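You operate a simulated robot arm through the tools that you are given. There is no shell and no other tool. Be economical: measure what you need, move in short steps, check, and stop when the job is done.

Carry out the task below with a simulated robot arm. There is one attempt and no reset: what you move stays moved.

JOB
Fetch the beaker and set it on the bay of the guide stand. Take the tile that says "Lot 26" from the top of the tile table and leave it on top of the tall roll there. Take the length tile that says "Tall 95 m" from the middle shelf of the tall cabinet and leave it on the top of the tile table. Put the weight from the top of the tile table on the mat of the tipper. Open the right bench drawer, take the label tile from the bottom shelf of the wall rack and leave it in the inside of the right bench drawer, then shut the drawer. Take the blue bundle and leave it on the shelf of the coder bench. Stack the sleeve pack labelled "Peas" from the top of the long table on top of the sleeve pack labelled "Corn". Open the long drawer, take the green bundle and leave it in the inside of the long drawer, then shut the drawer. Put the sleeve on the top of the island bench away on the top of the goods bench. Put the ink bottle from the top of the coder bench on top of the white film roll on the top of the deep bench. Put the grip plate on the top of the deep bench away on the top of the dryer table. The order is free. Set down upright: beaker, ink bottle.

Only the result counts: the job must be done as asked and must still hold three seconds after the hand-in. Knocking over, shifting, dropping, spilling or breaking anything else fails it.

ROBOT AND FRAMES
A 7-joint arm with a two-finger parallel gripper on a trunk, on a base that drives. Base frame: it is fixed to the floor where the robot stands at the start and does not move with it; the origin is under the middle of the robot, x ahead of it, y to its left, z up; the surface under the hand at the start is at about z = 0.8. Readings come in m, degrees, newtons and seconds.
With the tool pointing down near the work surface it reaches from about 0.28 to 0.72 m from the robot's upright axis, wherever it stands. Its first joint turns from -143.0 to 143.0 degrees. Places, roughly: bay of the guide stand (17x18 cm) [0.78, 0.96, 0.8]; beaker [0.5, 0, 0.75]; blue bundle (10x5x3 cm) [-3.9, -1.2, 0.8]; film roll [-4.5, -1.25, 0.75]; green bundle (10x5x3 cm) [-2.3, 7.7, 0.9]; grip plate [-4.25, -1, 0.75]; ink bottle [-4.75, 0.75, 0.75]; inside of the long drawer [-2, 7.2, 0.7]; inside of the right bench drawer [1, 1.3, 0.6]; label tile [-1.5, -1.5, 0.5]; length tile [3, 0, 0.75]; long drawer [-1.9, 7.2, 0.8]; mat of the tipper (22x15 cm) [0.94, -0.12, 0.8]; right bench drawer [1.1, 1.3, 0.7]; shelf of the coder bench [-5, 0.9, 0.3]; sleeve [-2.75, 0.75, 0.75]; sleeve pack [-2.25, 7.75, 0.75]; tall roll [3.25, -0.5, 0.75]; tile [3, -0.25, 0.75]; top of the dryer table [-7.4, 10.6, 0.7]; top of the goods bench [3, 1.6, 0.7]; top of the tile table [3, -0.6, 0.7]; weight [2.75, -0.75, 0.75]. Payload 3 kg.
The tool frame sits at the grasp point between the pads (the TCP): z along the fingers, y along the line on which they close. The tips reach 0.03 m beyond it. The gripper opens to 0.11 m. The fingers are 0.02 m wide and 0.01 m thick; the gripper's body (0.048 by 0.112 m) begins 0.055 m behind the TCP.
Orientation is that of the tool frame in the base frame, as a unit quaternion [x, y, z, w]. With the fingers straight down and closing along the base's y, the tool's x points along the base's -x, its y along +y and its z along -z.

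CONTROLS
- The arm moves only by the tool step_arm. Its argument "increments" is a list of rows, each a list of 7 numbers: the gripper command, from -1 (fully open) to 1 (shut), values between in proportion, then the shift along the tool's x, y, z in mm, then the turn, a rotation vector about the tool's x, y, z in degrees. In form: [[gripper, x, y, z, rx, ry, rz], ...]. A call has 1 to 10 rows; each row shifts and turns the commanded pose from where the row before left it, along the tool's axes as they then stand. Rows are played at 5 a second. More than 0.05 m and 8.6 degrees between two rows, or a gripper value outside its range, and nothing of the call is played. A pose out of reach is approached as far as the arm can. The call stops where the force on the tool passes 40 N (or 10 N more than at its start, if that is more) or the arm is blocked; 0.2 s more then pass. Each finger travels about 0.108 m/s and halts on what it meets, pressing with about 32 N; the grip force reading is that of the motor and also rises with nothing between the fingers. The clock runs only during rows and for 0.2 s after the last one: add rows that do not move to give the fingers time. It gives the time, the measured TCP pose, the force on the tool (base axes), the opening and the grip force at its end, in the units of the frame above (readings bear some noise), with the torque about the TCP (base axes, N m) and any sound that the robot's microphone picked up.
- Cameras (640 x 400 px; columns grow to the right, rows downward): "scene" is now at [0.1478, 0.0117, 1.7087]; the picture's right is [0.40, -0.91, -0.00], its down [-0.71, -0.31, -0.63] and it looks along [0.58, 0.26, -0.77] (base axes); focal length 295 px, centre (320, 200). "wrist" rides on the gripper at [0.072, 0.017, -0.103] in the tool frame; the picture's right is [-0.23, 0.97, 0.00], its down [-0.76, -0.18, -0.62] and it looks along [-0.61, -0.14, 0.78] (tool axes); focal length 222 px, centre (320, 200). There is no depth. A picture from a camera that has moved, and an enlarged one, comes with that camera's place and axes in the base frame and with its lens. The place of the scene camera against the robot may be out by one fixed shift of up to 0.025 m in any direction.
- grab_frame(camera): a new picture of that camera. The clock stands still meanwhile.
- slide_trunk(by): slides the trunk up (or, below 0, down) by that many m; the arm and the scene camera ride with it, the base frame stays. It gives what a move gives, with no picture.
- steer(legs): drives the robot by 1 to 6 legs, each [ahead, left, turn to the left] in m, m and degrees, along the robot's own axes; the way and the turn of a leg run together, so that a leg with both is an arc; at most 1.5 m and 180 degrees a leg. The arm and the cameras ride along, it lands a little off, and it stops where it bumps. It gives what a move gives.
- turn_head(pan, tilt): turns the head with the scene camera to pan (to the left, within 86 degrees either way) and tilt (down, from -29 to 69), counted from straight ahead of the robot. It gives what a move gives.
- close_up(camera, box): a new picture of the part [left, top, right, bottom] of that camera's present view, enlarged. The clock stands still meanwhile.
- job_done(): hands the job in; it is judged then, once.

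Work in short steps. Places have to be worked out from the pictures, the camera data and where the tool is seen: move nearer, look again, correct. Check each grasp and each placing, and mend what went wrong. You have 588 turns and 360 pictures in all, those below and enlarged ones among them. Open the gripper and draw the arm clear of the work before you hand the job in, unless the task says otherwise; then end with one line.

The tools are called after ">>>" as name(argument=value, ...) on one line, values as JSON. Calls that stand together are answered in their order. step_arm: Moves the arm, as the interface text tells. Its arguments: {"type":"object","properties":{"increments":{"type":"array","items":{"type":"array","items":{"type":"number"}}}},"required":["increments"]} The other tools are called the same way: slide_trunk (by) slides the trunk up or down; steer (legs) drives the base; turn_head (pan, tilt) turns the head that bears the scene camera; grab_frame (camera) takes a picture; close_up (camera, box) takes an enlarged picture of a part of a camera's view; job_done () hands the job in.

At the start:

```text
t: 0.0
tcp_pos: [0.7601, 0.0279, 1.085]
tool_rot: [0.001, 1.0, 0.0, 0.0]
wrist_force: [0.5, 0.2, -0.3]
torque: [-0.01, -0.01, -0.02]
finger_gap: 0.1101
gripper_force: 0.0
trunk travel left (down, up): [-0.825, 0.065]
robot x, y, heading: [-0.0005, 0.0014, -0.1]
head pan, tilt: [23.9, 50.8]
```

scene: 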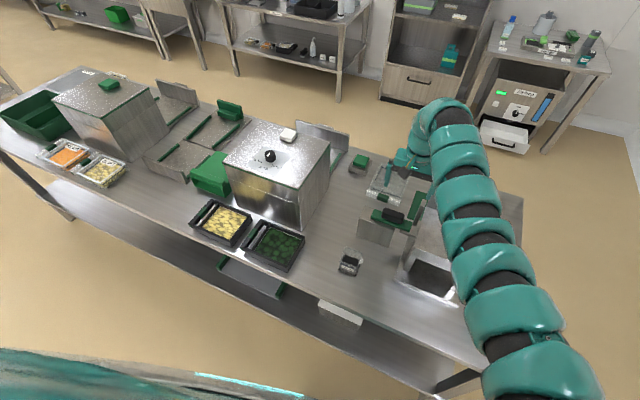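
wrist: 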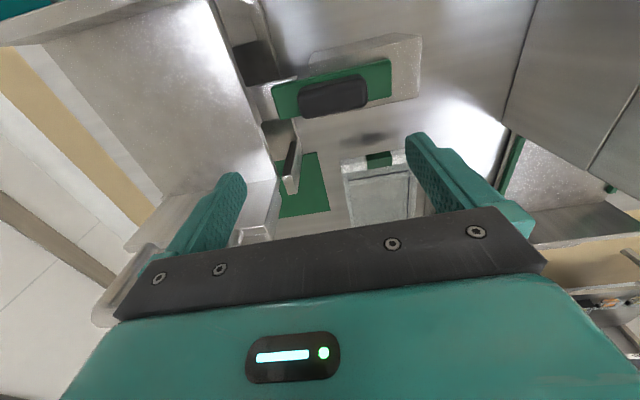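

I start by looking at the work in front: the small glass thing near pixel (350,262) may be the beaker. Enlarging it.

>>> close_up(camera="scene", box=[280, 130, 480, 310])

>>> close_up(camera="scene", box=[30, 60, 350, 280])

```text
2.22 times, centred on (380, 220) of scene
camera zoom: at [0.1478, 0.0117, 1.7087], right [0.4, -0.91, 0.0], down [-0.71, -0.31, -0.63], along [0.58, 0.26, -0.77], focal length 655 px, centre (187, 156)
```

zoom: 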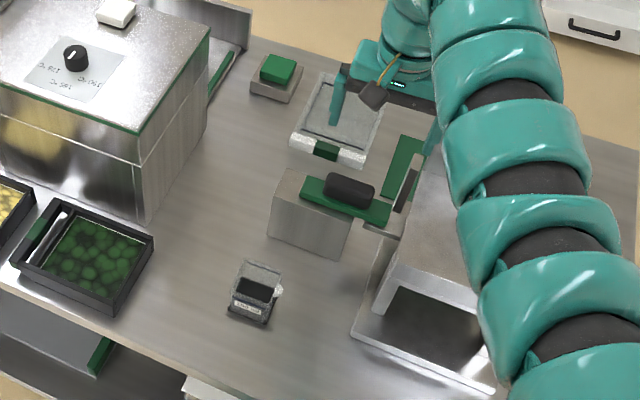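

```text
1.82 times, centred on (190, 170) of scene
camera zoom: at [0.1478, 0.0117, 1.7087], right [0.4, -0.91, 0.0], down [-0.71, -0.31, -0.63], along [0.58, 0.26, -0.77], focal length 536 px, centre (556, 254)
```

zoom: 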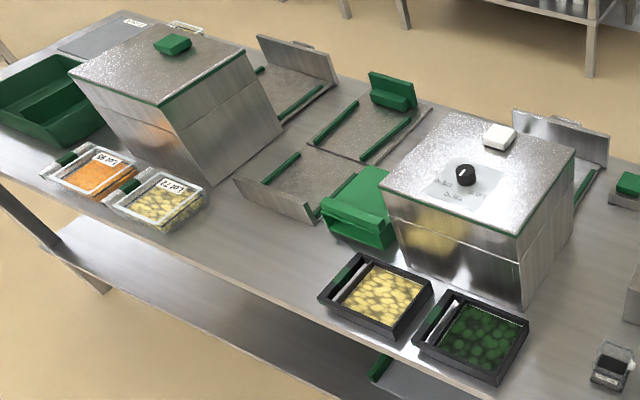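

The beaker is the little glass with black contents at about (0.6, 0.1). I bring the hand above it to look with the wrist camera.

>>> step_arm(increments=[[-1, 45, 20, 0, 0, 0, 0], [-1, 45, 20, 0, 0, 0, 0], [-1, 45, 20, 0, 0, 0, 0]])

>>> grab_frame(camera="wrist")

>>> grab_frame(camera="scene")

```text
t: 0.8
tcp_pos: [0.6397, 0.088, 1.0827]
tool_rot: [0.0, 1.0, -0.002, 0.0]
wrist_force: [0.2, 0.3, 0.0]
torque: [-0.02, -0.03, 0.01]
finger_gap: 0.1099
gripper_force: 0.1
out of reach, approached as far as the arm can: row 3
trunk travel left (down, up): [-0.825, 0.065]
robot x, y, heading: [0.0023, -0.0031, 0.1]
head pan, tilt: [23.9, 50.8]
```

```text
355 pictures are left
camera wrist: at [0.5669, 0.105, 1.1862], right [0.23, 0.97, 0.0], down [0.76, -0.18, 0.63], along [0.61, -0.14, -0.78], focal length 222 px, centre (320, 200)
```

wrist: 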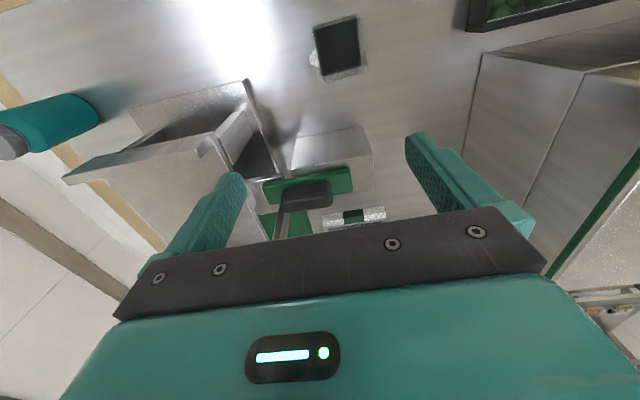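

```text
354 pictures are left
camera scene: at [0.1454, 0.0152, 1.709], right [0.41, -0.91, 0.0], down [-0.71, -0.32, -0.63], along [0.58, 0.25, -0.77], focal length 295 px, centre (320, 200)
```

scene: 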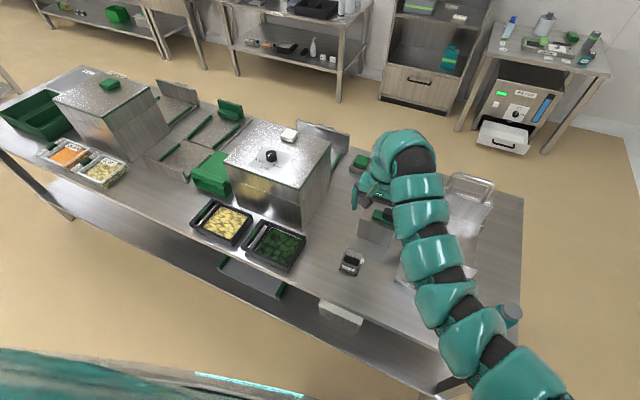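

Wrist view puts the beaker near (0.60, 0.125). I go lower to see it better.

>>> step_arm(increments=[[-1, 0, 15, 40, 0, 0, 0], [-1, 0, 10, 40, 0, 0, 0], [-1, 10, 10, 40, 0, 0, 0], [-1, 0, 0, 0, 0, 0, 0]])

>>> grab_frame(camera="wrist")

>>> close_up(camera="scene", box=[320, 200, 420, 290])

```text
t: 1.8
tcp_pos: [0.6321, 0.1201, 0.9597]
tool_rot: [0.0, 1.0, 0.0, 0.0]
wrist_force: [0.1, -1.0, 0.2]
torque: [0.03, 0.03, -0.03]
finger_gap: 0.1099
gripper_force: 0.1
trunk travel left (down, up): [-0.825, 0.065]
robot x, y, heading: [0.0006, -0.0013, -0.1]
head pan, tilt: [23.9, 50.8]
```

```text
353 pictures are left
camera wrist: at [0.5589, 0.1371, 1.0631], right [0.23, 0.97, 0.0], down [0.76, -0.18, 0.62], along [0.61, -0.14, -0.78], focal length 222 px, centre (320, 200)
```

wrist: 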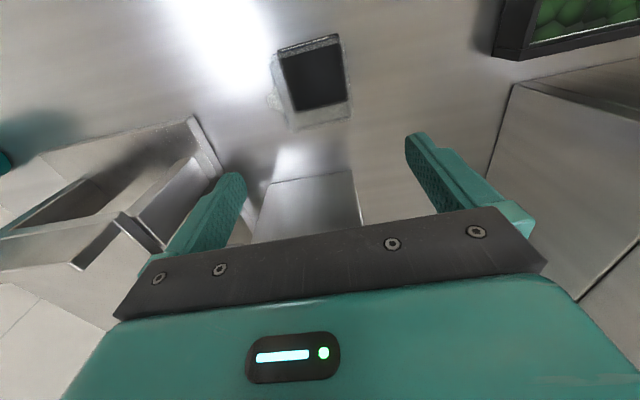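

```text
4.44 times, centred on (370, 245) of scene
camera zoom: at [0.148, 0.0105, 1.7088], right [0.4, -0.91, 0.0], down [-0.71, -0.31, -0.63], along [0.58, 0.26, -0.77], focal length 1311 px, centre (98, 0)
```

zoom: 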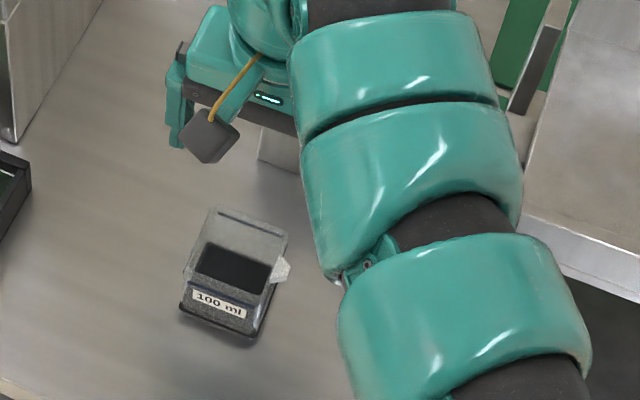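

The beaker is a clear square box with a spout on the −y side, so I grip it along x. I turn the gripper 90° above it.

>>> step_arm(increments=[[-1, 32, 3, 0, 0, 0, 8.5], [-1, 0, 0, 0, 0, 0, 8.5], [-1, 0, 0, 0, 0, 0, 8.5], [-1, 0, 0, 0, 0, 0, 8.5], [-1, 0, 0, 0, 0, 0, 8.5], [-1, 0, 0, 0, 0, 0, 8.5], [-1, 0, 0, 0, 0, 0, 8.5], [-1, 0, 0, 0, 0, 0, 8.5], [-1, 0, 0, 0, 0, 0, 8.5], [-1, 0, 0, 0, 0, 0, 8.5]])

>>> step_arm(increments=[[-1, 0, 0, 0, 0, 0, 5], [-1, 0, 0, 0, 0, 0, 0]])

>>> grab_frame(camera="wrist")

```text
t: 4.0
tcp_pos: [0.6013, 0.1243, 0.9604]
tool_rot: [0.676, 0.737, 0.0, -0.001]
wrist_force: [-0.7, -0.6, -0.3]
torque: [0.0, 0.0, 0.03]
finger_gap: 0.1099
gripper_force: 0.1
trunk travel left (down, up): [-0.825, 0.065]
robot x, y, heading: [0.0018, -0.0001, 0.1]
head pan, tilt: [23.9, 50.8]
```

```text
t: 4.6
tcp_pos: [0.5995, 0.1249, 0.9608]
tool_rot: [0.707, 0.707, 0.001, 0.0]
wrist_force: [-0.2, -0.4, -0.3]
torque: [0.0, 0.03, 0.01]
finger_gap: 0.1101
gripper_force: 0.1
trunk travel left (down, up): [-0.825, 0.065]
robot x, y, heading: [-0.0024, -0.0058, -0.2]
head pan, tilt: [23.9, 50.8]
```

```text
351 pictures are left
camera wrist: at [0.6165, 0.1984, 1.064], right [0.97, -0.23, 0.0], down [-0.18, -0.76, 0.62], along [-0.14, -0.61, -0.78], focal length 222 px, centre (320, 200)
```

wrist: 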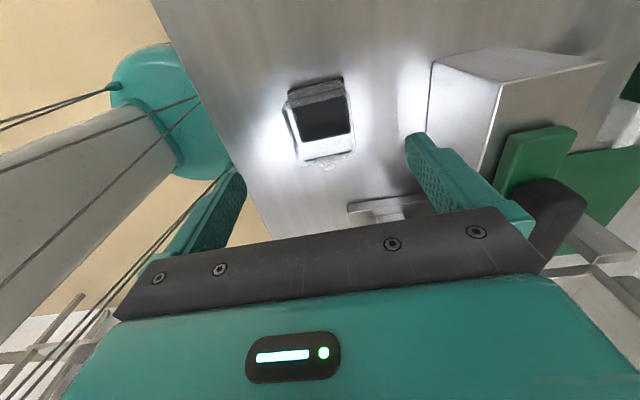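

Aligned; beaker centre near (0.600, 0.119). I lower to z≈0.86 and check.

>>> step_arm(increments=[[-1, -6, 0, 35, 0, 0, 0], [-1, 0, 0, 35, 0, 0, 0], [-1, 0, 0, 30, 0, 0, 0], [-1, 0, 0, 0, 0, 0, 0]])

>>> grab_frame(camera="wrist")

>>> close_up(camera="scene", box=[300, 180, 440, 290])

```text
t: 5.6
tcp_pos: [0.5992, 0.1186, 0.8565]
tool_rot: [0.707, 0.707, 0.0, 0.0]
wrist_force: [0.4, -0.4, 1.0]
torque: [-0.01, 0.0, 0.03]
finger_gap: 0.11
gripper_force: 0.2
trunk travel left (down, up): [-0.825, 0.065]
robot x, y, heading: [0.0023, 0.0004, -0.3]
head pan, tilt: [23.9, 50.8]
```

```text
350 pictures are left
camera wrist: at [0.6158, 0.1905, 0.9597], right [0.97, -0.23, 0.0], down [-0.18, -0.76, 0.62], along [-0.14, -0.61, -0.78], focal length 222 px, centre (320, 200)
```

wrist: 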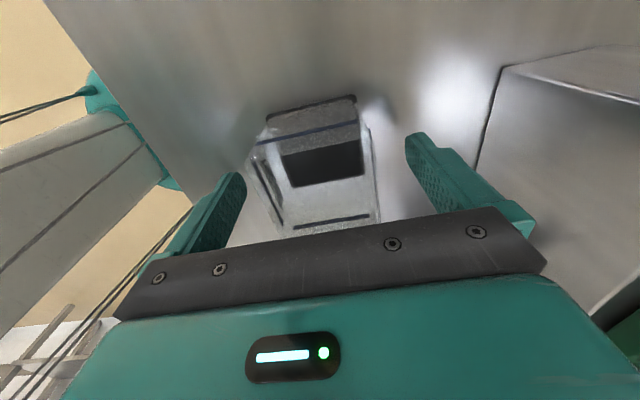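

```text
3.64 times, centred on (370, 235) of scene
camera zoom: at [0.1474, 0.0119, 1.7088], right [0.4, -0.91, 0.0], down [-0.71, -0.31, -0.63], along [0.58, 0.26, -0.77], focal length 1072 px, centre (138, 73)
```

zoom: 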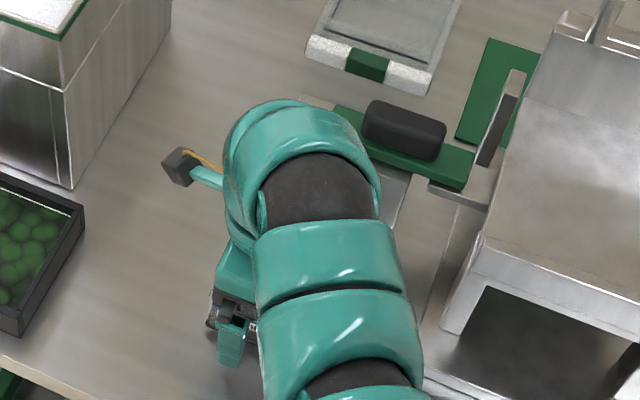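

Beaker is centred between the fingers, table near z≈0.79–0.80. I lower 20 mm and close.

>>> step_arm(increments=[[-1, 0, 0, 20, 0, 0, 0], [-1, 0, 0, 0, 0, 0, 0], [0.2, 0, 0, 0, 0, 0, 0], [1, 0, 0, 0, 0, 0, 0], [1, 0, 0, 0, 0, 0, 0], [1, 0, 0, 0, 0, 0, 0]])

>>> grab_frame(camera="wrist")

```text
t: 7.0
tcp_pos: [0.6006, 0.1182, 0.8373]
tool_rot: [0.707, 0.707, -0.001, 0.0]
wrist_force: [0.6, 1.4, 0.5]
torque: [0.03, 0.01, -0.01]
finger_gap: 0.0595
gripper_force: 32.1
trunk travel left (down, up): [-0.825, 0.065]
robot x, y, heading: [0.0024, 0.0001, -0.0]
head pan, tilt: [23.9, 50.8]
```

```text
348 pictures are left
camera wrist: at [0.616, 0.1916, 0.9407], right [0.97, -0.23, 0.0], down [-0.18, -0.76, 0.62], along [-0.14, -0.61, -0.78], focal length 222 px, centre (320, 200)
```

wrist: 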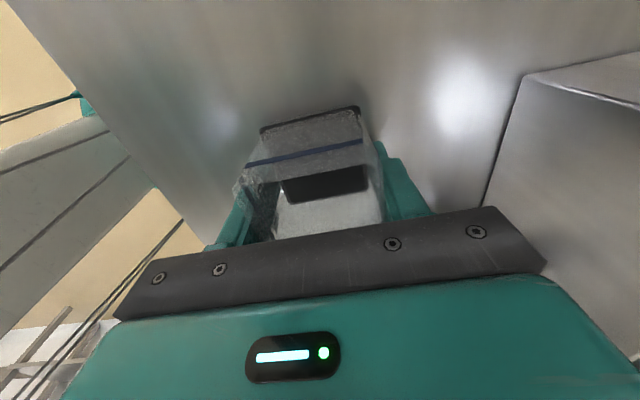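

Gripped (gap 0.0595). I lift slowly and draw back toward the robot.

>>> step_arm(increments=[[1, 0, 0, -20, 0, 0, 0], [1, 0, 0, -30, 0, 0, 0], [1, 0, 0, -30, 0, 0, 0], [1, 0, 0, -30, 0, 0, 0], [1, 0, -20, -30, 0, 0, 0], [1, 0, -30, -30, 0, 0, 0], [1, 0, -30, -20, 0, 0, 0], [1, 0, -20, 0, 0, 0, 0]])

>>> turn_head(pan=70, tilt=45)

>>> grab_frame(camera="scene")

>>> grab_frame(camera="wrist")

```text
t: 8.8
tcp_pos: [0.5024, 0.1169, 1.0145]
tool_rot: [0.707, 0.707, 0.001, 0.002]
wrist_force: [-1.1, 0.1, -1.2]
torque: [0.01, -0.02, 0.03]
finger_gap: 0.0594
gripper_force: 31.9
out of reach, approached as far as the arm can: row 7
trunk travel left (down, up): [-0.825, 0.065]
robot x, y, heading: [0.0024, -0.0007, -0.2]
head pan, tilt: [23.9, 50.8]
```

```text
t: 9.9
tcp_pos: [0.5017, 0.1181, 1.0135]
tool_rot: [0.707, 0.707, 0.001, 0.002]
wrist_force: [0.7, -0.1, -0.6]
torque: [0.0, -0.01, 0.0]
finger_gap: 0.0596
gripper_force: 32.0
trunk travel left (down, up): [-0.825, 0.065]
robot x, y, heading: [0.0026, 0.0009, -0.1]
head pan, tilt: [70.0, 45.0]
```

```text
347 pictures are left
camera scene: at [0.1059, 0.0573, 1.7167], right [0.94, -0.34, 0.0], down [-0.24, -0.66, -0.71], along [0.24, 0.66, -0.71], focal length 295 px, centre (320, 200)
```

scene: 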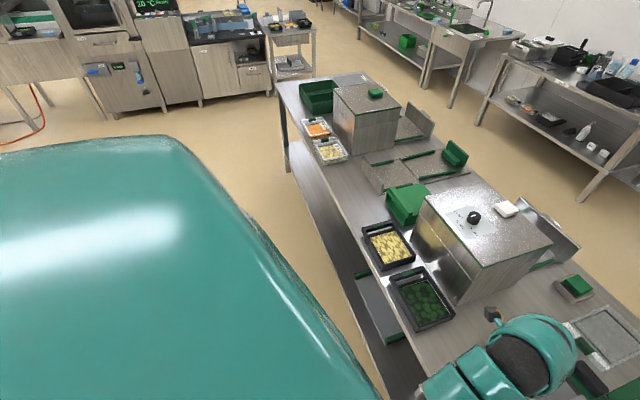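

```text
346 pictures are left
camera wrist: at [0.5186, 0.1906, 1.1167], right [0.97, -0.23, 0.01], down [-0.18, -0.76, 0.62], along [-0.14, -0.61, -0.78], focal length 222 px, centre (320, 200)
```

wrist: 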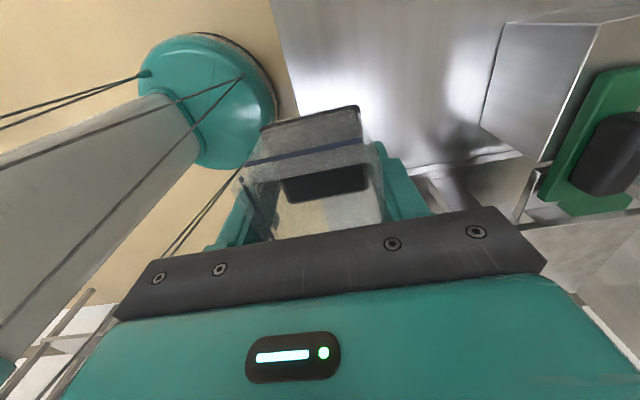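

The way to the left is clear. I drive 0.85 m to the left along the table.

>>> steer(legs=[[0, 0.85, 0]])

>>> turn_head(pan=5, tilt=52)

>>> grab_frame(camera="scene")

```text
t: 14.6
tcp_pos: [0.4986, 0.9973, 1.014]
tool_rot: [0.705, 0.709, 0.002, 0.002]
wrist_force: [0.6, -1.3, 0.3]
torque: [-0.02, 0.02, -0.03]
finger_gap: 0.0596
gripper_force: 31.9
trunk travel left (down, up): [-0.825, 0.065]
robot x, y, heading: [-0.003, 0.8791, 0.2]
head pan, tilt: [70.0, 45.0]
```

```text
t: 15.9
tcp_pos: [0.4993, 0.9969, 1.0138]
tool_rot: [0.705, 0.709, 0.001, 0.001]
wrist_force: [0.7, -0.3, -1.3]
torque: [0.03, 0.0, 0.01]
finger_gap: 0.0595
gripper_force: 32.3
trunk travel left (down, up): [-0.825, 0.065]
robot x, y, heading: [-0.0011, 0.876, 0.3]
head pan, tilt: [5.0, 52.0]
```

```text
345 pictures are left
camera scene: at [0.1494, 0.8646, 1.7071], right [0.1, -1.0, 0.0], down [-0.78, -0.08, -0.62], along [0.61, 0.06, -0.79], focal length 295 px, centre (320, 200)
```

scene: 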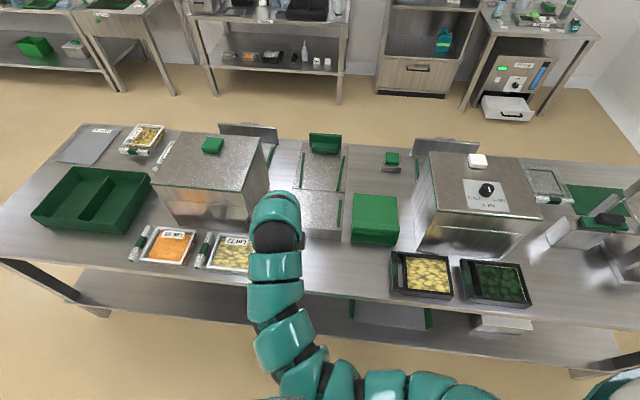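

The bay should appear near pixel (312,217), partly behind the arm. I enlarge that.

>>> close_up(camera="scene", box=[240, 110, 420, 270])

>>> grab_frame(camera="wrist")

```text
2.50 times, centred on (330, 190) of scene
camera zoom: at [0.1494, 0.8646, 1.7071], right [0.1, -1.0, 0.0], down [-0.78, -0.08, -0.62], along [0.61, 0.06, -0.79], focal length 737 px, centre (295, 225)
```

zoom: 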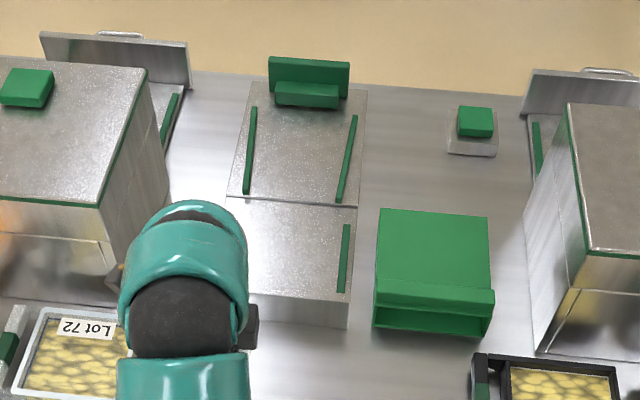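

```text
343 pictures are left
camera wrist: at [0.5137, 1.0705, 1.1167], right [0.98, -0.22, 0.01], down [-0.18, -0.76, 0.62], along [-0.13, -0.61, -0.78], focal length 222 px, centre (320, 200)
```

wrist: 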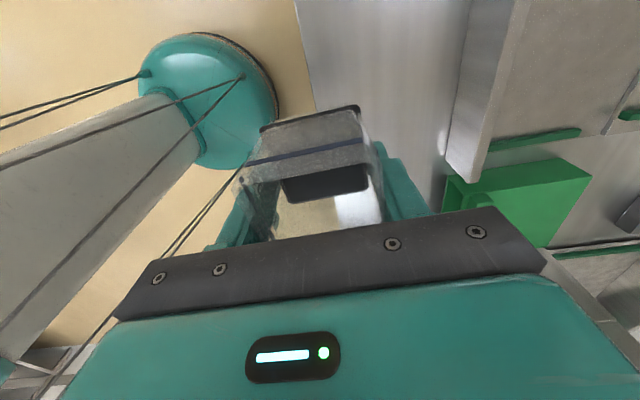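

The near bay spans about x 0.69–0.86, y 0.84–1.03, out of reach from here; I check the gap in front of the base before driving ahead.

>>> turn_head(pan=-40, tilt=69)

>>> grab_frame(camera="scene")

```text
t: 17.1
tcp_pos: [0.4986, 0.9974, 1.0137]
tool_rot: [0.704, 0.71, 0.002, 0.002]
wrist_force: [-0.4, 0.0, -1.1]
torque: [0.03, 0.0, -0.01]
finger_gap: 0.0595
gripper_force: 31.9
trunk travel left (down, up): [-0.825, 0.065]
robot x, y, heading: [-0.0047, 0.8774, 0.5]
head pan, tilt: [-40.0, 68.8]
```

```text
342 pictures are left
camera scene: at [0.1178, 0.8218, 1.6879], right [-0.64, -0.77, 0.0], down [-0.72, 0.59, -0.36], along [0.28, -0.23, -0.93], focal length 295 px, centre (320, 200)
```

scene: 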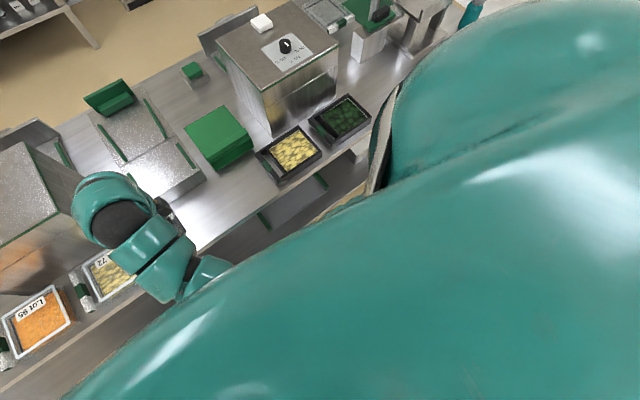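

Body edge sits around x≈0.25–0.3 versus table edge ≈0.48. I drive ahead 0.12 m and look at the bay.

>>> steer(legs=[[0.12, 0, 0]])

>>> turn_head(pan=-25, tilt=50)

>>> step_arm(increments=[[1, 0, 30, 0, 0, 0, 0], [1, 0, 40, 0, 0, 0, 0], [1, 0, 40, 0, 0, 0, 0], [1, 10, 0, 0, 0, 0, 0]])

>>> grab_frame(camera="scene")

>>> grab_frame(camera="wrist")

```text
t: 18.3
tcp_pos: [0.6203, 0.9976, 1.0123]
tool_rot: [0.706, 0.709, 0.001, 0.002]
wrist_force: [0.2, 0.7, -0.1]
torque: [-0.02, 0.07, -0.01]
finger_gap: 0.0598
gripper_force: 32.0
trunk travel left (down, up): [-0.825, 0.065]
robot x, y, heading: [0.1184, 0.8784, 0.3]
head pan, tilt: [-40.0, 68.8]
```

```text
t: 19.1
tcp_pos: [0.6192, 0.9972, 1.0123]
tool_rot: [0.705, 0.709, 0.002, 0.002]
wrist_force: [0.2, 0.8, 0.6]
torque: [-0.01, 0.01, 0.01]
finger_gap: 0.0594
gripper_force: 32.3
trunk travel left (down, up): [-0.825, 0.065]
robot x, y, heading: [0.118, 0.8776, 0.1]
head pan, tilt: [-25.0, 50.0]
```

```text
t: 20.1
tcp_pos: [0.7282, 1.0101, 1.0123]
tool_rot: [0.706, 0.709, 0.002, 0.003]
wrist_force: [-0.6, -0.1, -0.3]
torque: [-0.02, -0.02, 0.01]
finger_gap: 0.0596
gripper_force: 32.1
trunk travel left (down, up): [-0.825, 0.065]
robot x, y, heading: [0.1187, 0.8757, 0.2]
head pan, tilt: [-25.0, 50.0]
```

```text
341 pictures are left
camera scene: at [0.2636, 0.8265, 1.7099], right [-0.42, -0.91, 0.0], down [-0.7, 0.32, -0.64], along [0.58, -0.27, -0.77], focal length 295 px, centre (320, 200)
```

scene: 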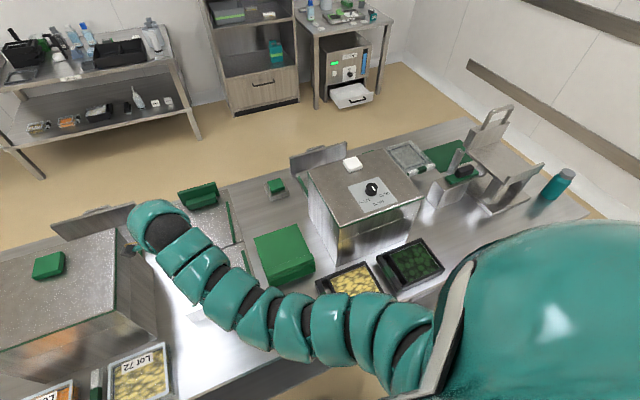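

```text
340 pictures are left
camera wrist: at [0.7439, 1.0824, 1.1168], right [0.97, -0.22, 0.01], down [-0.18, -0.76, 0.62], along [-0.13, -0.61, -0.78], focal length 222 px, centre (320, 200)
```

wrist: 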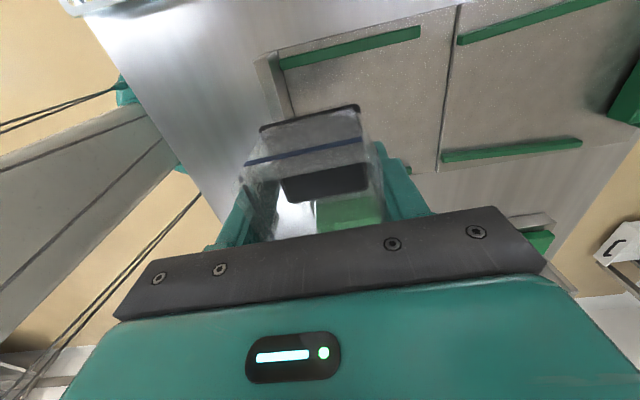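

Bay spans x 0.68–0.88, rails at y≈0.85 and 1.05; target (0.778, 0.955). I move above and come down to z≈0.90.

>>> step_arm(increments=[[1, -20, 20, 0, 0, 0, 0], [1, -20, 20, 0, 0, 0, 0], [1, -15, 10, 20, 0, 0, 0], [1, 0, 0, 30, 0, 0, 0], [1, 0, 0, 30, 0, 0, 0], [1, 0, 0, 20, 0, 0, 0], [1, 0, 0, 0, 0, 0, 0]])

>>> grab_frame(camera="wrist")

```text
t: 21.7
tcp_pos: [0.7809, 0.9558, 0.9124]
tool_rot: [0.705, 0.709, 0.002, 0.002]
wrist_force: [-0.2, -0.2, -0.8]
torque: [0.0, -0.02, 0.01]
finger_gap: 0.0593
gripper_force: 31.9
trunk travel left (down, up): [-0.825, 0.065]
robot x, y, heading: [0.1209, 0.8793, 0.2]
head pan, tilt: [-25.0, 50.0]
```

```text
339 pictures are left
camera wrist: at [0.7965, 1.0283, 1.0164], right [0.97, -0.22, 0.01], down [-0.18, -0.76, 0.62], along [-0.13, -0.61, -0.78], focal length 222 px, centre (320, 200)
```

wrist: 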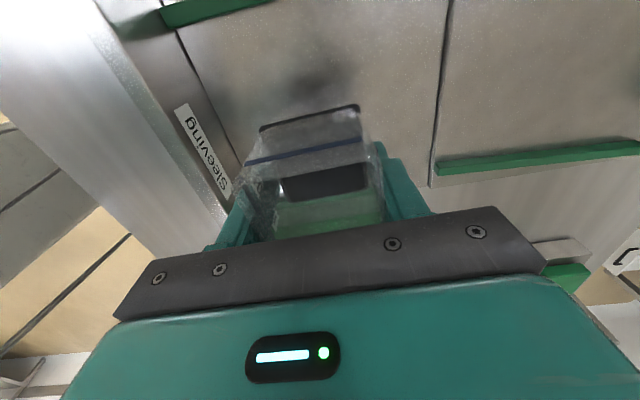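

Over the bay ("Sleeving"). I descend in small steps until contact.

>>> step_arm(increments=[[1, 0, 0, 15, 0, 0, 0], [1, 0, 0, 10, 0, 0, 0], [1, 0, 0, 0, 0, 0, 0]])

>>> step_arm(increments=[[1, 0, 0, 5, 0, 0, 0], [1, 0, 0, 0, 0, 0, 0]])

>>> grab_frame(camera="wrist")

```text
t: 22.5
tcp_pos: [0.7818, 0.9543, 0.889]
tool_rot: [0.705, 0.709, 0.001, 0.001]
wrist_force: [0.5, -1.4, -0.3]
torque: [0.0, 0.0, 0.0]
finger_gap: 0.0595
gripper_force: 31.7
trunk travel left (down, up): [-0.825, 0.065]
robot x, y, heading: [0.117, 0.8778, 0.3]
head pan, tilt: [-25.0, 50.0]
```

```text
t: 23.1
tcp_pos: [0.7807, 0.9547, 0.8839]
tool_rot: [0.705, 0.71, 0.001, 0.002]
wrist_force: [0.3, 0.2, 0.1]
torque: [0.01, 0.02, 0.0]
finger_gap: 0.0597
gripper_force: 31.3
trunk travel left (down, up): [-0.825, 0.065]
robot x, y, heading: [0.1157, 0.8785, 0.3]
head pan, tilt: [-25.0, 50.0]
```

```text
338 pictures are left
camera wrist: at [0.7963, 1.0269, 0.988], right [0.98, -0.22, 0.01], down [-0.18, -0.76, 0.62], along [-0.13, -0.61, -0.78], focal length 222 px, centre (320, 200)
```

wrist: 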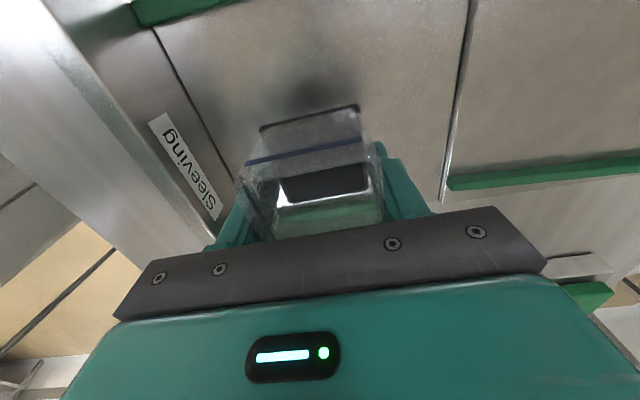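

No contact yet. Continue down in 4 mm rows.

>>> step_arm(increments=[[1, 0, 0, 4, 0, 0, 0], [1, 0, 0, 4, 0, 0, 0], [1, 0, 0, 0, 0, 0, 0]])

>>> step_arm(increments=[[1, 0, 0, 4, 0, 0, 0], [1, 0, 0, 0, 0, 0, 0]])

>>> step_arm(increments=[[1, 0, 0, 3, 0, 0, 0], [1, 0, 0, 0, 0, 0, 0]])

>>> grab_frame(camera="wrist")

```text
t: 23.9
tcp_pos: [0.7807, 0.9545, 0.8752]
tool_rot: [0.705, 0.71, 0.003, 0.002]
wrist_force: [0.3, 0.2, -1.0]
torque: [-0.01, 0.02, 0.0]
finger_gap: 0.0596
gripper_force: 32.1
trunk travel left (down, up): [-0.825, 0.065]
robot x, y, heading: [0.1196, 0.8773, 0.4]
head pan, tilt: [-25.0, 50.0]
```

```text
t: 24.5
tcp_pos: [0.7797, 0.9532, 0.8717]
tool_rot: [0.706, 0.709, 0.001, 0.002]
wrist_force: [0.3, -0.6, -0.6]
torque: [-0.01, -0.02, 0.0]
finger_gap: 0.0596
gripper_force: 32.1
trunk travel left (down, up): [-0.825, 0.065]
robot x, y, heading: [0.1146, 0.8753, 0.4]
head pan, tilt: [-25.0, 50.0]
```

```text
t: 25.1
tcp_pos: [0.7818, 0.9536, 0.8684]
tool_rot: [0.705, 0.709, 0.002, 0.002]
wrist_force: [0.6, 0.2, -0.6]
torque: [0.0, 0.04, -0.01]
finger_gap: 0.0598
gripper_force: 31.8
trunk travel left (down, up): [-0.825, 0.065]
robot x, y, heading: [0.1163, 0.8739, 0.3]
head pan, tilt: [-25.0, 50.0]
```

```text
337 pictures are left
camera wrist: at [0.7965, 1.0265, 0.9719], right [0.98, -0.22, 0.01], down [-0.18, -0.76, 0.62], along [-0.13, -0.61, -0.78], focal length 222 px, centre (320, 200)
```

wrist: 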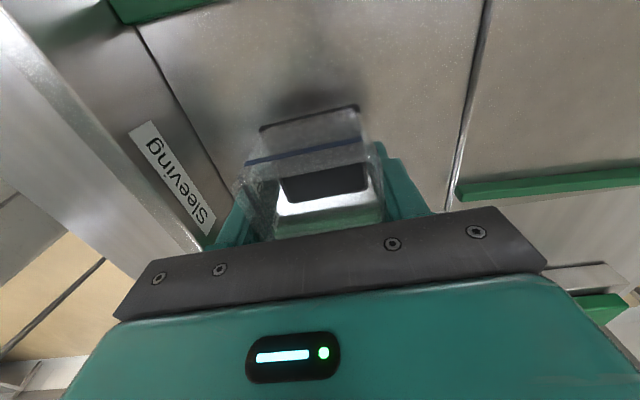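

Bay surface estimated at z≈0.835, so some more 4 mm steps remain.

>>> step_arm(increments=[[1, 0, 0, 4, 0, 0, 0], [1, 0, 0, 0, 0, 0, 0]])

>>> step_arm(increments=[[1, 0, 0, 3, 0, 0, 0], [1, 0, 0, 0, 0, 0, 0]])

>>> step_arm(increments=[[1, 0, 0, 3, 0, 0, 0], [1, 0, 0, 0, 0, 0, 0]])

>>> grab_frame(camera="wrist")

```text
t: 25.7
tcp_pos: [0.7809, 0.953, 0.8643]
tool_rot: [0.705, 0.709, 0.002, 0.002]
wrist_force: [-0.1, -0.1, -0.8]
torque: [0.01, 0.02, -0.04]
finger_gap: 0.0594
gripper_force: 32.2
trunk travel left (down, up): [-0.825, 0.065]
robot x, y, heading: [0.119, 0.8801, 0.3]
head pan, tilt: [-25.0, 50.0]
```

```text
t: 26.3
tcp_pos: [0.7798, 0.954, 0.8614]
tool_rot: [0.706, 0.709, 0.002, 0.002]
wrist_force: [0.6, -0.4, -0.4]
torque: [-0.01, -0.02, 0.0]
finger_gap: 0.0595
gripper_force: 32.9
trunk travel left (down, up): [-0.825, 0.065]
robot x, y, heading: [0.1163, 0.8767, 0.3]
head pan, tilt: [-25.0, 50.0]
```

```text
t: 26.9
tcp_pos: [0.7806, 0.9533, 0.8601]
tool_rot: [0.705, 0.709, 0.002, 0.002]
wrist_force: [0.3, 1.4, -1.0]
torque: [0.03, -0.02, 0.02]
finger_gap: 0.0597
gripper_force: 32.2
trunk travel left (down, up): [-0.825, 0.065]
robot x, y, heading: [0.12, 0.8755, 0.5]
head pan, tilt: [-25.0, 50.0]
```

```text
336 pictures are left
camera wrist: at [0.7956, 1.0263, 0.9631], right [0.98, -0.22, 0.01], down [-0.18, -0.76, 0.62], along [-0.13, -0.61, -0.78], focal length 222 px, centre (320, 200)
```

wrist: 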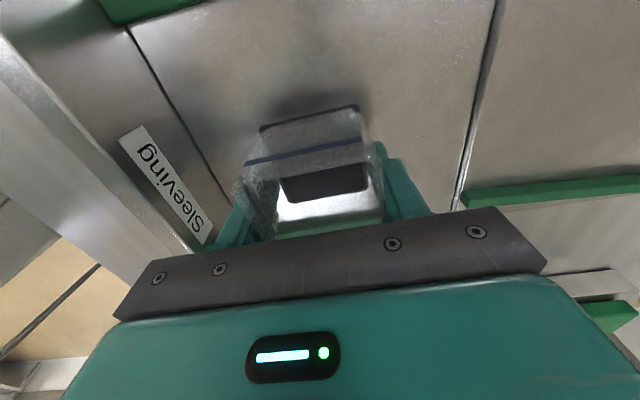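

Still free; continuing.

>>> step_arm(increments=[[1, 0, 0, 3, 0, 0, 0], [1, 0, 0, 3, 0, 0, 0], [1, 0, 0, 0, 0, 0, 0]])

>>> step_arm(increments=[[1, 0, 0, 3, 0, 0, 0], [1, 0, 0, 0, 0, 0, 0]])

>>> step_arm(increments=[[1, 0, 0, 2, 0, 0, 0], [1, 0, 0, 0, 0, 0, 0]])

>>> grab_frame(camera="wrist")

```text
t: 27.7
tcp_pos: [0.7791, 0.9528, 0.8518]
tool_rot: [0.705, 0.709, 0.003, 0.002]
wrist_force: [-0.3, -0.2, -0.9]
torque: [0.01, 0.0, 0.03]
finger_gap: 0.0596
gripper_force: 32.0
trunk travel left (down, up): [-0.825, 0.065]
robot x, y, heading: [0.12, 0.8778, 0.3]
head pan, tilt: [-25.0, 50.0]
```

```text
t: 28.3
tcp_pos: [0.7795, 0.9531, 0.8505]
tool_rot: [0.705, 0.709, 0.002, 0.002]
wrist_force: [-0.3, 0.4, 0.3]
torque: [0.02, -0.01, -0.01]
finger_gap: 0.0598
gripper_force: 32.0
trunk travel left (down, up): [-0.825, 0.065]
robot x, y, heading: [0.1131, 0.8744, 0.2]
head pan, tilt: [-25.0, 50.0]
```

```text
t: 28.9
tcp_pos: [0.7794, 0.952, 0.8487]
tool_rot: [0.705, 0.709, 0.002, 0.002]
wrist_force: [-0.3, 0.1, -0.8]
torque: [-0.02, 0.01, 0.04]
finger_gap: 0.0595
gripper_force: 32.1
trunk travel left (down, up): [-0.825, 0.065]
robot x, y, heading: [0.1166, 0.8787, 0.0]
head pan, tilt: [-25.0, 50.0]
```

```text
335 pictures are left
camera wrist: at [0.7954, 1.0257, 0.9518], right [0.98, -0.22, 0.01], down [-0.18, -0.76, 0.62], along [-0.13, -0.61, -0.78], focal length 222 px, centre (320, 200)
```

wrist: 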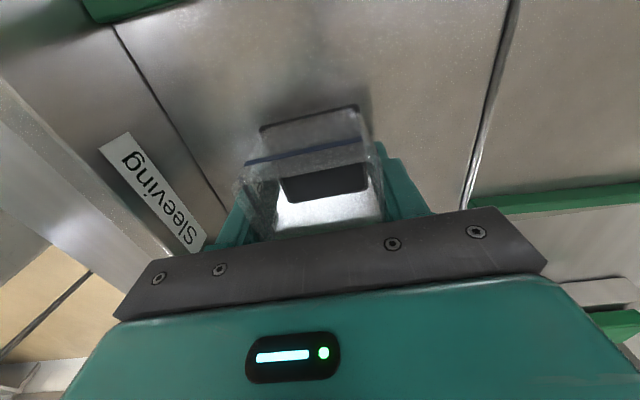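

I check the placing from the scene camera.

>>> close_up(camera="scene", box=[90, 160, 290, 320])

>>> step_arm(increments=[[1, 0, 0, 3, 0, 0, 0], [1, 0, 0, 0, 0, 0, 0]])

>>> step_arm(increments=[[1, 0, 0, 3, 0, 0, 0], [1, 0, 0, 0, 0, 0, 0]])

```text
2.50 times, centred on (190, 240) of scene
camera zoom: at [0.2649, 0.8259, 1.7098], right [-0.42, -0.91, 0.0], down [-0.7, 0.32, -0.64], along [0.58, -0.27, -0.77], focal length 737 px, centre (645, 100)
```

zoom: 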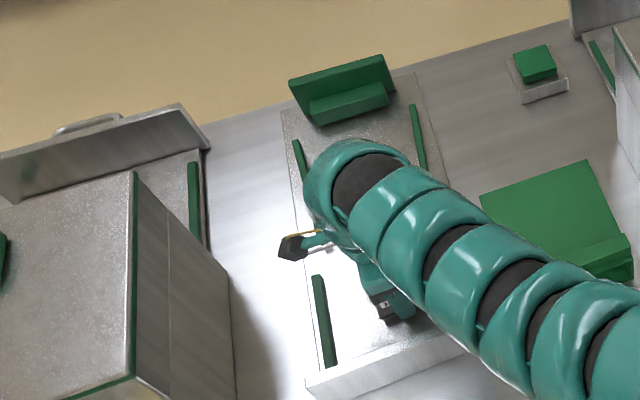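

```text
t: 29.5
tcp_pos: [0.7812, 0.9525, 0.8443]
tool_rot: [0.706, 0.709, 0.002, 0.002]
wrist_force: [-0.3, 0.3, -0.8]
torque: [0.01, 0.01, 0.0]
finger_gap: 0.0595
gripper_force: 32.3
trunk travel left (down, up): [-0.825, 0.065]
robot x, y, heading: [0.1159, 0.8753, 0.3]
head pan, tilt: [-25.0, 50.0]
```

```text
t: 30.1
tcp_pos: [0.7818, 0.9517, 0.8443]
tool_rot: [0.705, 0.709, 0.003, 0.003]
wrist_force: [1.0, -0.8, 13.1]
torque: [0.04, 0.42, 0.05]
finger_gap: 0.0595
gripper_force: 31.8
trunk travel left (down, up): [-0.825, 0.065]
robot x, y, heading: [0.1197, 0.8794, 0.3]
head pan, tilt: [-25.0, 50.0]
```

Contact (13 N) at z≈0.844. I release and go straight up.

>>> step_arm(increments=[[0.3, 0, 0, -1, 0, 0, 0], [-0.2, 0, 0, 0, 0, 0, 0], [-0.8, 0, 0, 0, 0, 0, 0], [-0.8, 0, 0, 0, 0, 0, 0], [-0.8, 0, 0, -30, 0, 0, 0], [-0.8, 0, 0, -40, 0, 0, 0], [-0.8, 0, 0, -40, 0, 0, 0], [-0.8, 0, 0, -40, 0, 0, 0]])

>>> grab_frame(camera="wrist")

```text
t: 31.9
tcp_pos: [0.781, 0.9534, 0.9954]
tool_rot: [0.705, 0.709, 0.002, 0.002]
wrist_force: [-0.4, -0.5, 0.2]
torque: [0.05, 0.02, -0.02]
finger_gap: 0.0987
gripper_force: 0.1
trunk travel left (down, up): [-0.825, 0.065]
robot x, y, heading: [0.1163, 0.8767, 0.6]
head pan, tilt: [-25.0, 50.0]
```

```text
333 pictures are left
camera wrist: at [0.7963, 1.026, 1.0999], right [0.98, -0.22, 0.0], down [-0.17, -0.76, 0.62], along [-0.13, -0.61, -0.78], focal length 222 px, centre (320, 200)
```

wrist: 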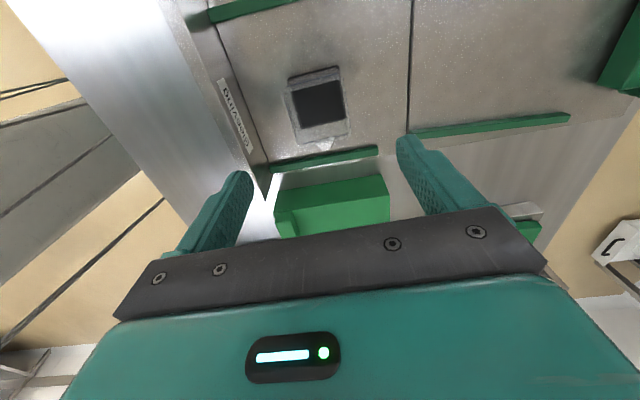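

Beaker stands in the bay, upright. I draw the arm back and turn the gripper straight again, then plan the trip to the tile table.

>>> step_arm(increments=[[-0.8, 0, -45, -10, 0, 0, 0], [-0.8, 0, -45, 0, 0, 0, 0], [-0.8, 0, -45, 0, 0, 0, 0], [-0.8, 0, -45, 0, 0, 0, 0], [-0.8, 0, -40, 0, 0, 0, 0], [-0.8, 0, 0, 0, 0, 0, -8.5], [-0.8, 0, 0, 0, 0, 0, -8.5], [-0.8, 0, 0, 0, 0, 0, -8.5], [-0.8, 0, 0, 0, 0, 0, -8.5], [-0.8, 0, 0, 0, 0, 0, -8.5]])

>>> step_arm(increments=[[-0.8, 0, 0, 0, 0, 0, -8.5], [-0.8, 0, 0, 0, 0, 0, -8.5], [-0.8, 0, 0, 0, 0, 0, -8.5], [-0.8, 0, 0, 0, 0, 0, -8.5], [-0.8, 0, 0, 0, 0, 0, -8.5], [-0.8, 0, 0, 0, 0, 0, -5]])

>>> turn_head(pan=-80, tilt=25)

>>> grab_frame(camera="scene")

```text
t: 34.1
tcp_pos: [0.5604, 0.952, 1.002]
tool_rot: [0.399, 0.917, 0.001, 0.002]
wrist_force: [-0.6, -0.5, 0.0]
torque: [0.02, 0.02, 0.0]
finger_gap: 0.0992
gripper_force: 0.1
trunk travel left (down, up): [-0.825, 0.065]
robot x, y, heading: [0.1142, 0.8767, 0.3]
head pan, tilt: [-25.0, 50.0]
```

```text
t: 35.5
tcp_pos: [0.5602, 0.9528, 1.0014]
tool_rot: [-0.003, 1.0, 0.0, 0.003]
wrist_force: [0.3, 0.6, 0.1]
torque: [-0.01, -0.02, -0.01]
finger_gap: 0.0988
gripper_force: 0.0
trunk travel left (down, up): [-0.825, 0.065]
robot x, y, heading: [0.1151, 0.8765, 0.3]
head pan, tilt: [-25.0, 50.0]
```

```text
t: 36.8
tcp_pos: [0.5596, 0.9508, 1.0017]
tool_rot: [-0.003, 1.0, -0.001, 0.003]
wrist_force: [0.8, -0.1, -0.3]
torque: [0.0, 0.04, -0.01]
finger_gap: 0.099
gripper_force: 0.0
trunk travel left (down, up): [-0.825, 0.065]
robot x, y, heading: [0.1178, 0.8791, 0.6]
head pan, tilt: [-80.0, 25.0]
```

```text
332 pictures are left
camera scene: at [0.2113, 0.7674, 1.7473], right [-0.98, -0.18, 0.0], down [-0.08, 0.42, -0.91], along [0.16, -0.89, -0.42], focal length 295 px, centre (320, 200)
```

scene: 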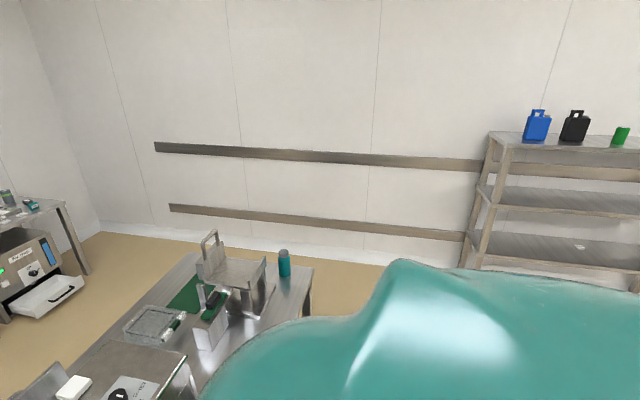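

Label tile visible on the wall rack's lowest shelf. I drive round the right end of the table toward the tile table (back, right, ahead).

>>> steer(legs=[[-0.2, 0, 0], [0, -1.5, 0], [0, -0.6, 0], [1.4, 0, 0]])

>>> turn_head(pan=15, tilt=30)

>>> grab_frame(camera="scene")

```text
t: 55.1
tcp_pos: [1.808, -1.1481, 1.0011]
tool_rot: [-0.001, 1.0, 0.0, 0.003]
wrist_force: [-0.3, -0.3, -1.2]
torque: [0.0, -0.04, 0.0]
finger_gap: 0.0992
gripper_force: 0.0
trunk travel left (down, up): [-0.825, 0.065]
robot x, y, heading: [1.3671, -1.2234, 0.0]
head pan, tilt: [-80.0, 25.0]
```

```text
t: 56.8
tcp_pos: [1.8079, -1.1481, 1.0012]
tool_rot: [-0.001, 1.0, 0.0, 0.002]
wrist_force: [-0.9, -0.1, -0.4]
torque: [0.01, 0.01, 0.02]
finger_gap: 0.0991
gripper_force: 0.1
trunk travel left (down, up): [-0.825, 0.065]
robot x, y, heading: [1.3644, -1.2236, 0.2]
head pan, tilt: [15.0, 30.0]
```

```text
331 pictures are left
camera scene: at [1.5301, -1.2176, 1.7393], right [0.26, -0.97, 0.0], down [-0.48, -0.13, -0.87], along [0.84, 0.23, -0.5], focal length 295 px, centre (320, 200)
```

scene: 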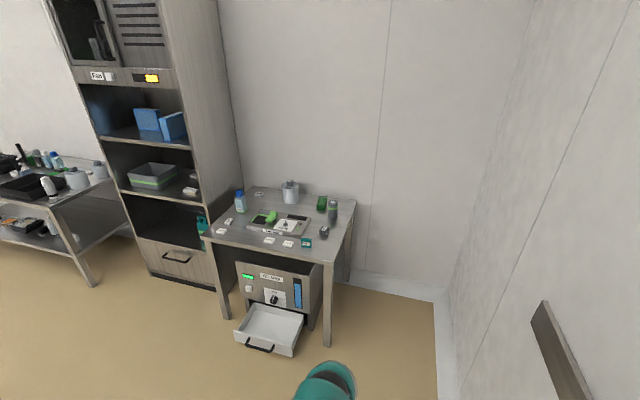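

Good view of the tile table and cabinet. I enlarge both.

>>> close_up(camera="scene", box=[190, 165, 370, 275])

>>> close_up(camera="scene", box=[80, 130, 240, 240])

```text
3.56 times, centred on (280, 220) of scene
camera zoom: at [1.5301, -1.2176, 1.7393], right [0.26, -0.97, 0.0], down [-0.48, -0.13, -0.87], along [0.84, 0.23, -0.5], focal length 1049 px, centre (462, 129)
```

zoom: 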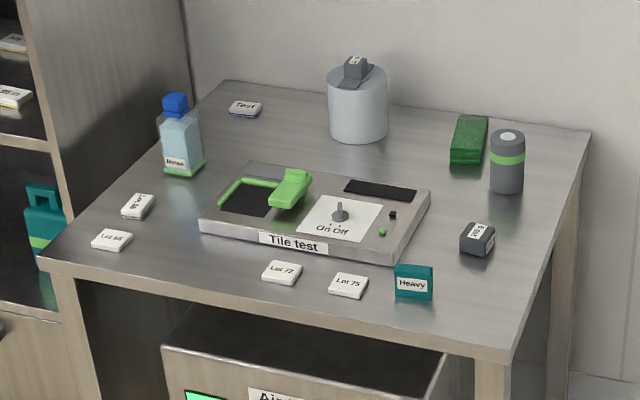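

```text
3.64 times, centred on (160, 185) of scene
camera zoom: at [1.5301, -1.2176, 1.7393], right [0.26, -0.97, 0.0], down [-0.48, -0.13, -0.87], along [0.84, 0.23, -0.5], focal length 1072 px, centre (902, 254)
```

zoom: 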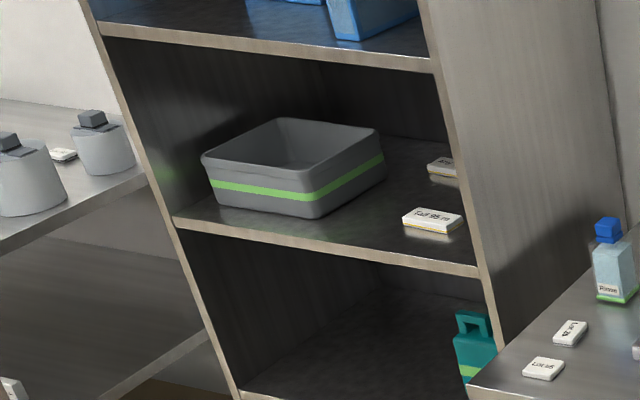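

Tiles, roll and the cabinet shelf are visible. A machine tray juts out below the table at about x≈2.35, so I approach to x≈1.85, y≈−0.35 and look from there.

>>> steer(legs=[[0.45, 0.85, 0]])

>>> turn_head(pan=-5, tilt=42)

>>> grab_frame(camera="scene")

>>> close_up(camera="scene", box=[180, 100, 460, 280])

```text
t: 62.0
tcp_pos: [2.2633, -0.282, 1.0016]
tool_rot: [0.006, 1.0, 0.0, 0.002]
wrist_force: [-0.7, 0.3, -0.5]
torque: [0.01, 0.0, -0.04]
finger_gap: 0.099
gripper_force: 0.1
trunk travel left (down, up): [-0.825, 0.065]
robot x, y, heading: [1.816, -0.3496, -0.8]
head pan, tilt: [15.0, 30.0]
```

```text
t: 62.8
tcp_pos: [2.2618, -0.2817, 1.002]
tool_rot: [0.004, 1.0, 0.0, 0.002]
wrist_force: [0.2, 0.4, -0.2]
torque: [0.01, 0.01, 0.02]
finger_gap: 0.0989
gripper_force: 0.1
trunk travel left (down, up): [-0.825, 0.065]
robot x, y, heading: [1.8144, -0.349, -0.7]
head pan, tilt: [-5.0, 42.0]
```

```text
328 pictures are left
camera scene: at [1.979, -0.3776, 1.7211], right [-0.1, -1.0, 0.0], down [-0.67, 0.06, -0.74], along [0.74, -0.07, -0.67], focal length 295 px, centre (320, 200)
```

scene: 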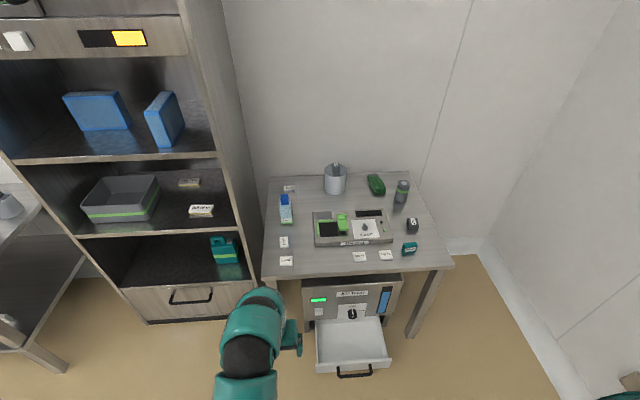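

```text
2.22 times, centred on (320, 190) of scene
camera zoom: at [1.979, -0.3776, 1.7211], right [-0.1, -1.0, 0.0], down [-0.67, 0.06, -0.74], along [0.74, -0.07, -0.67], focal length 655 px, centre (320, 222)
```

zoom: 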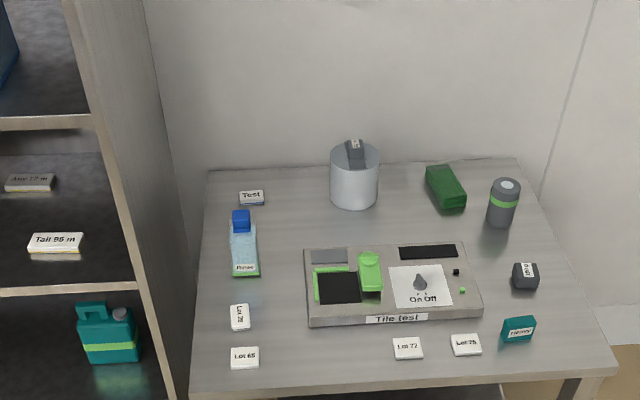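

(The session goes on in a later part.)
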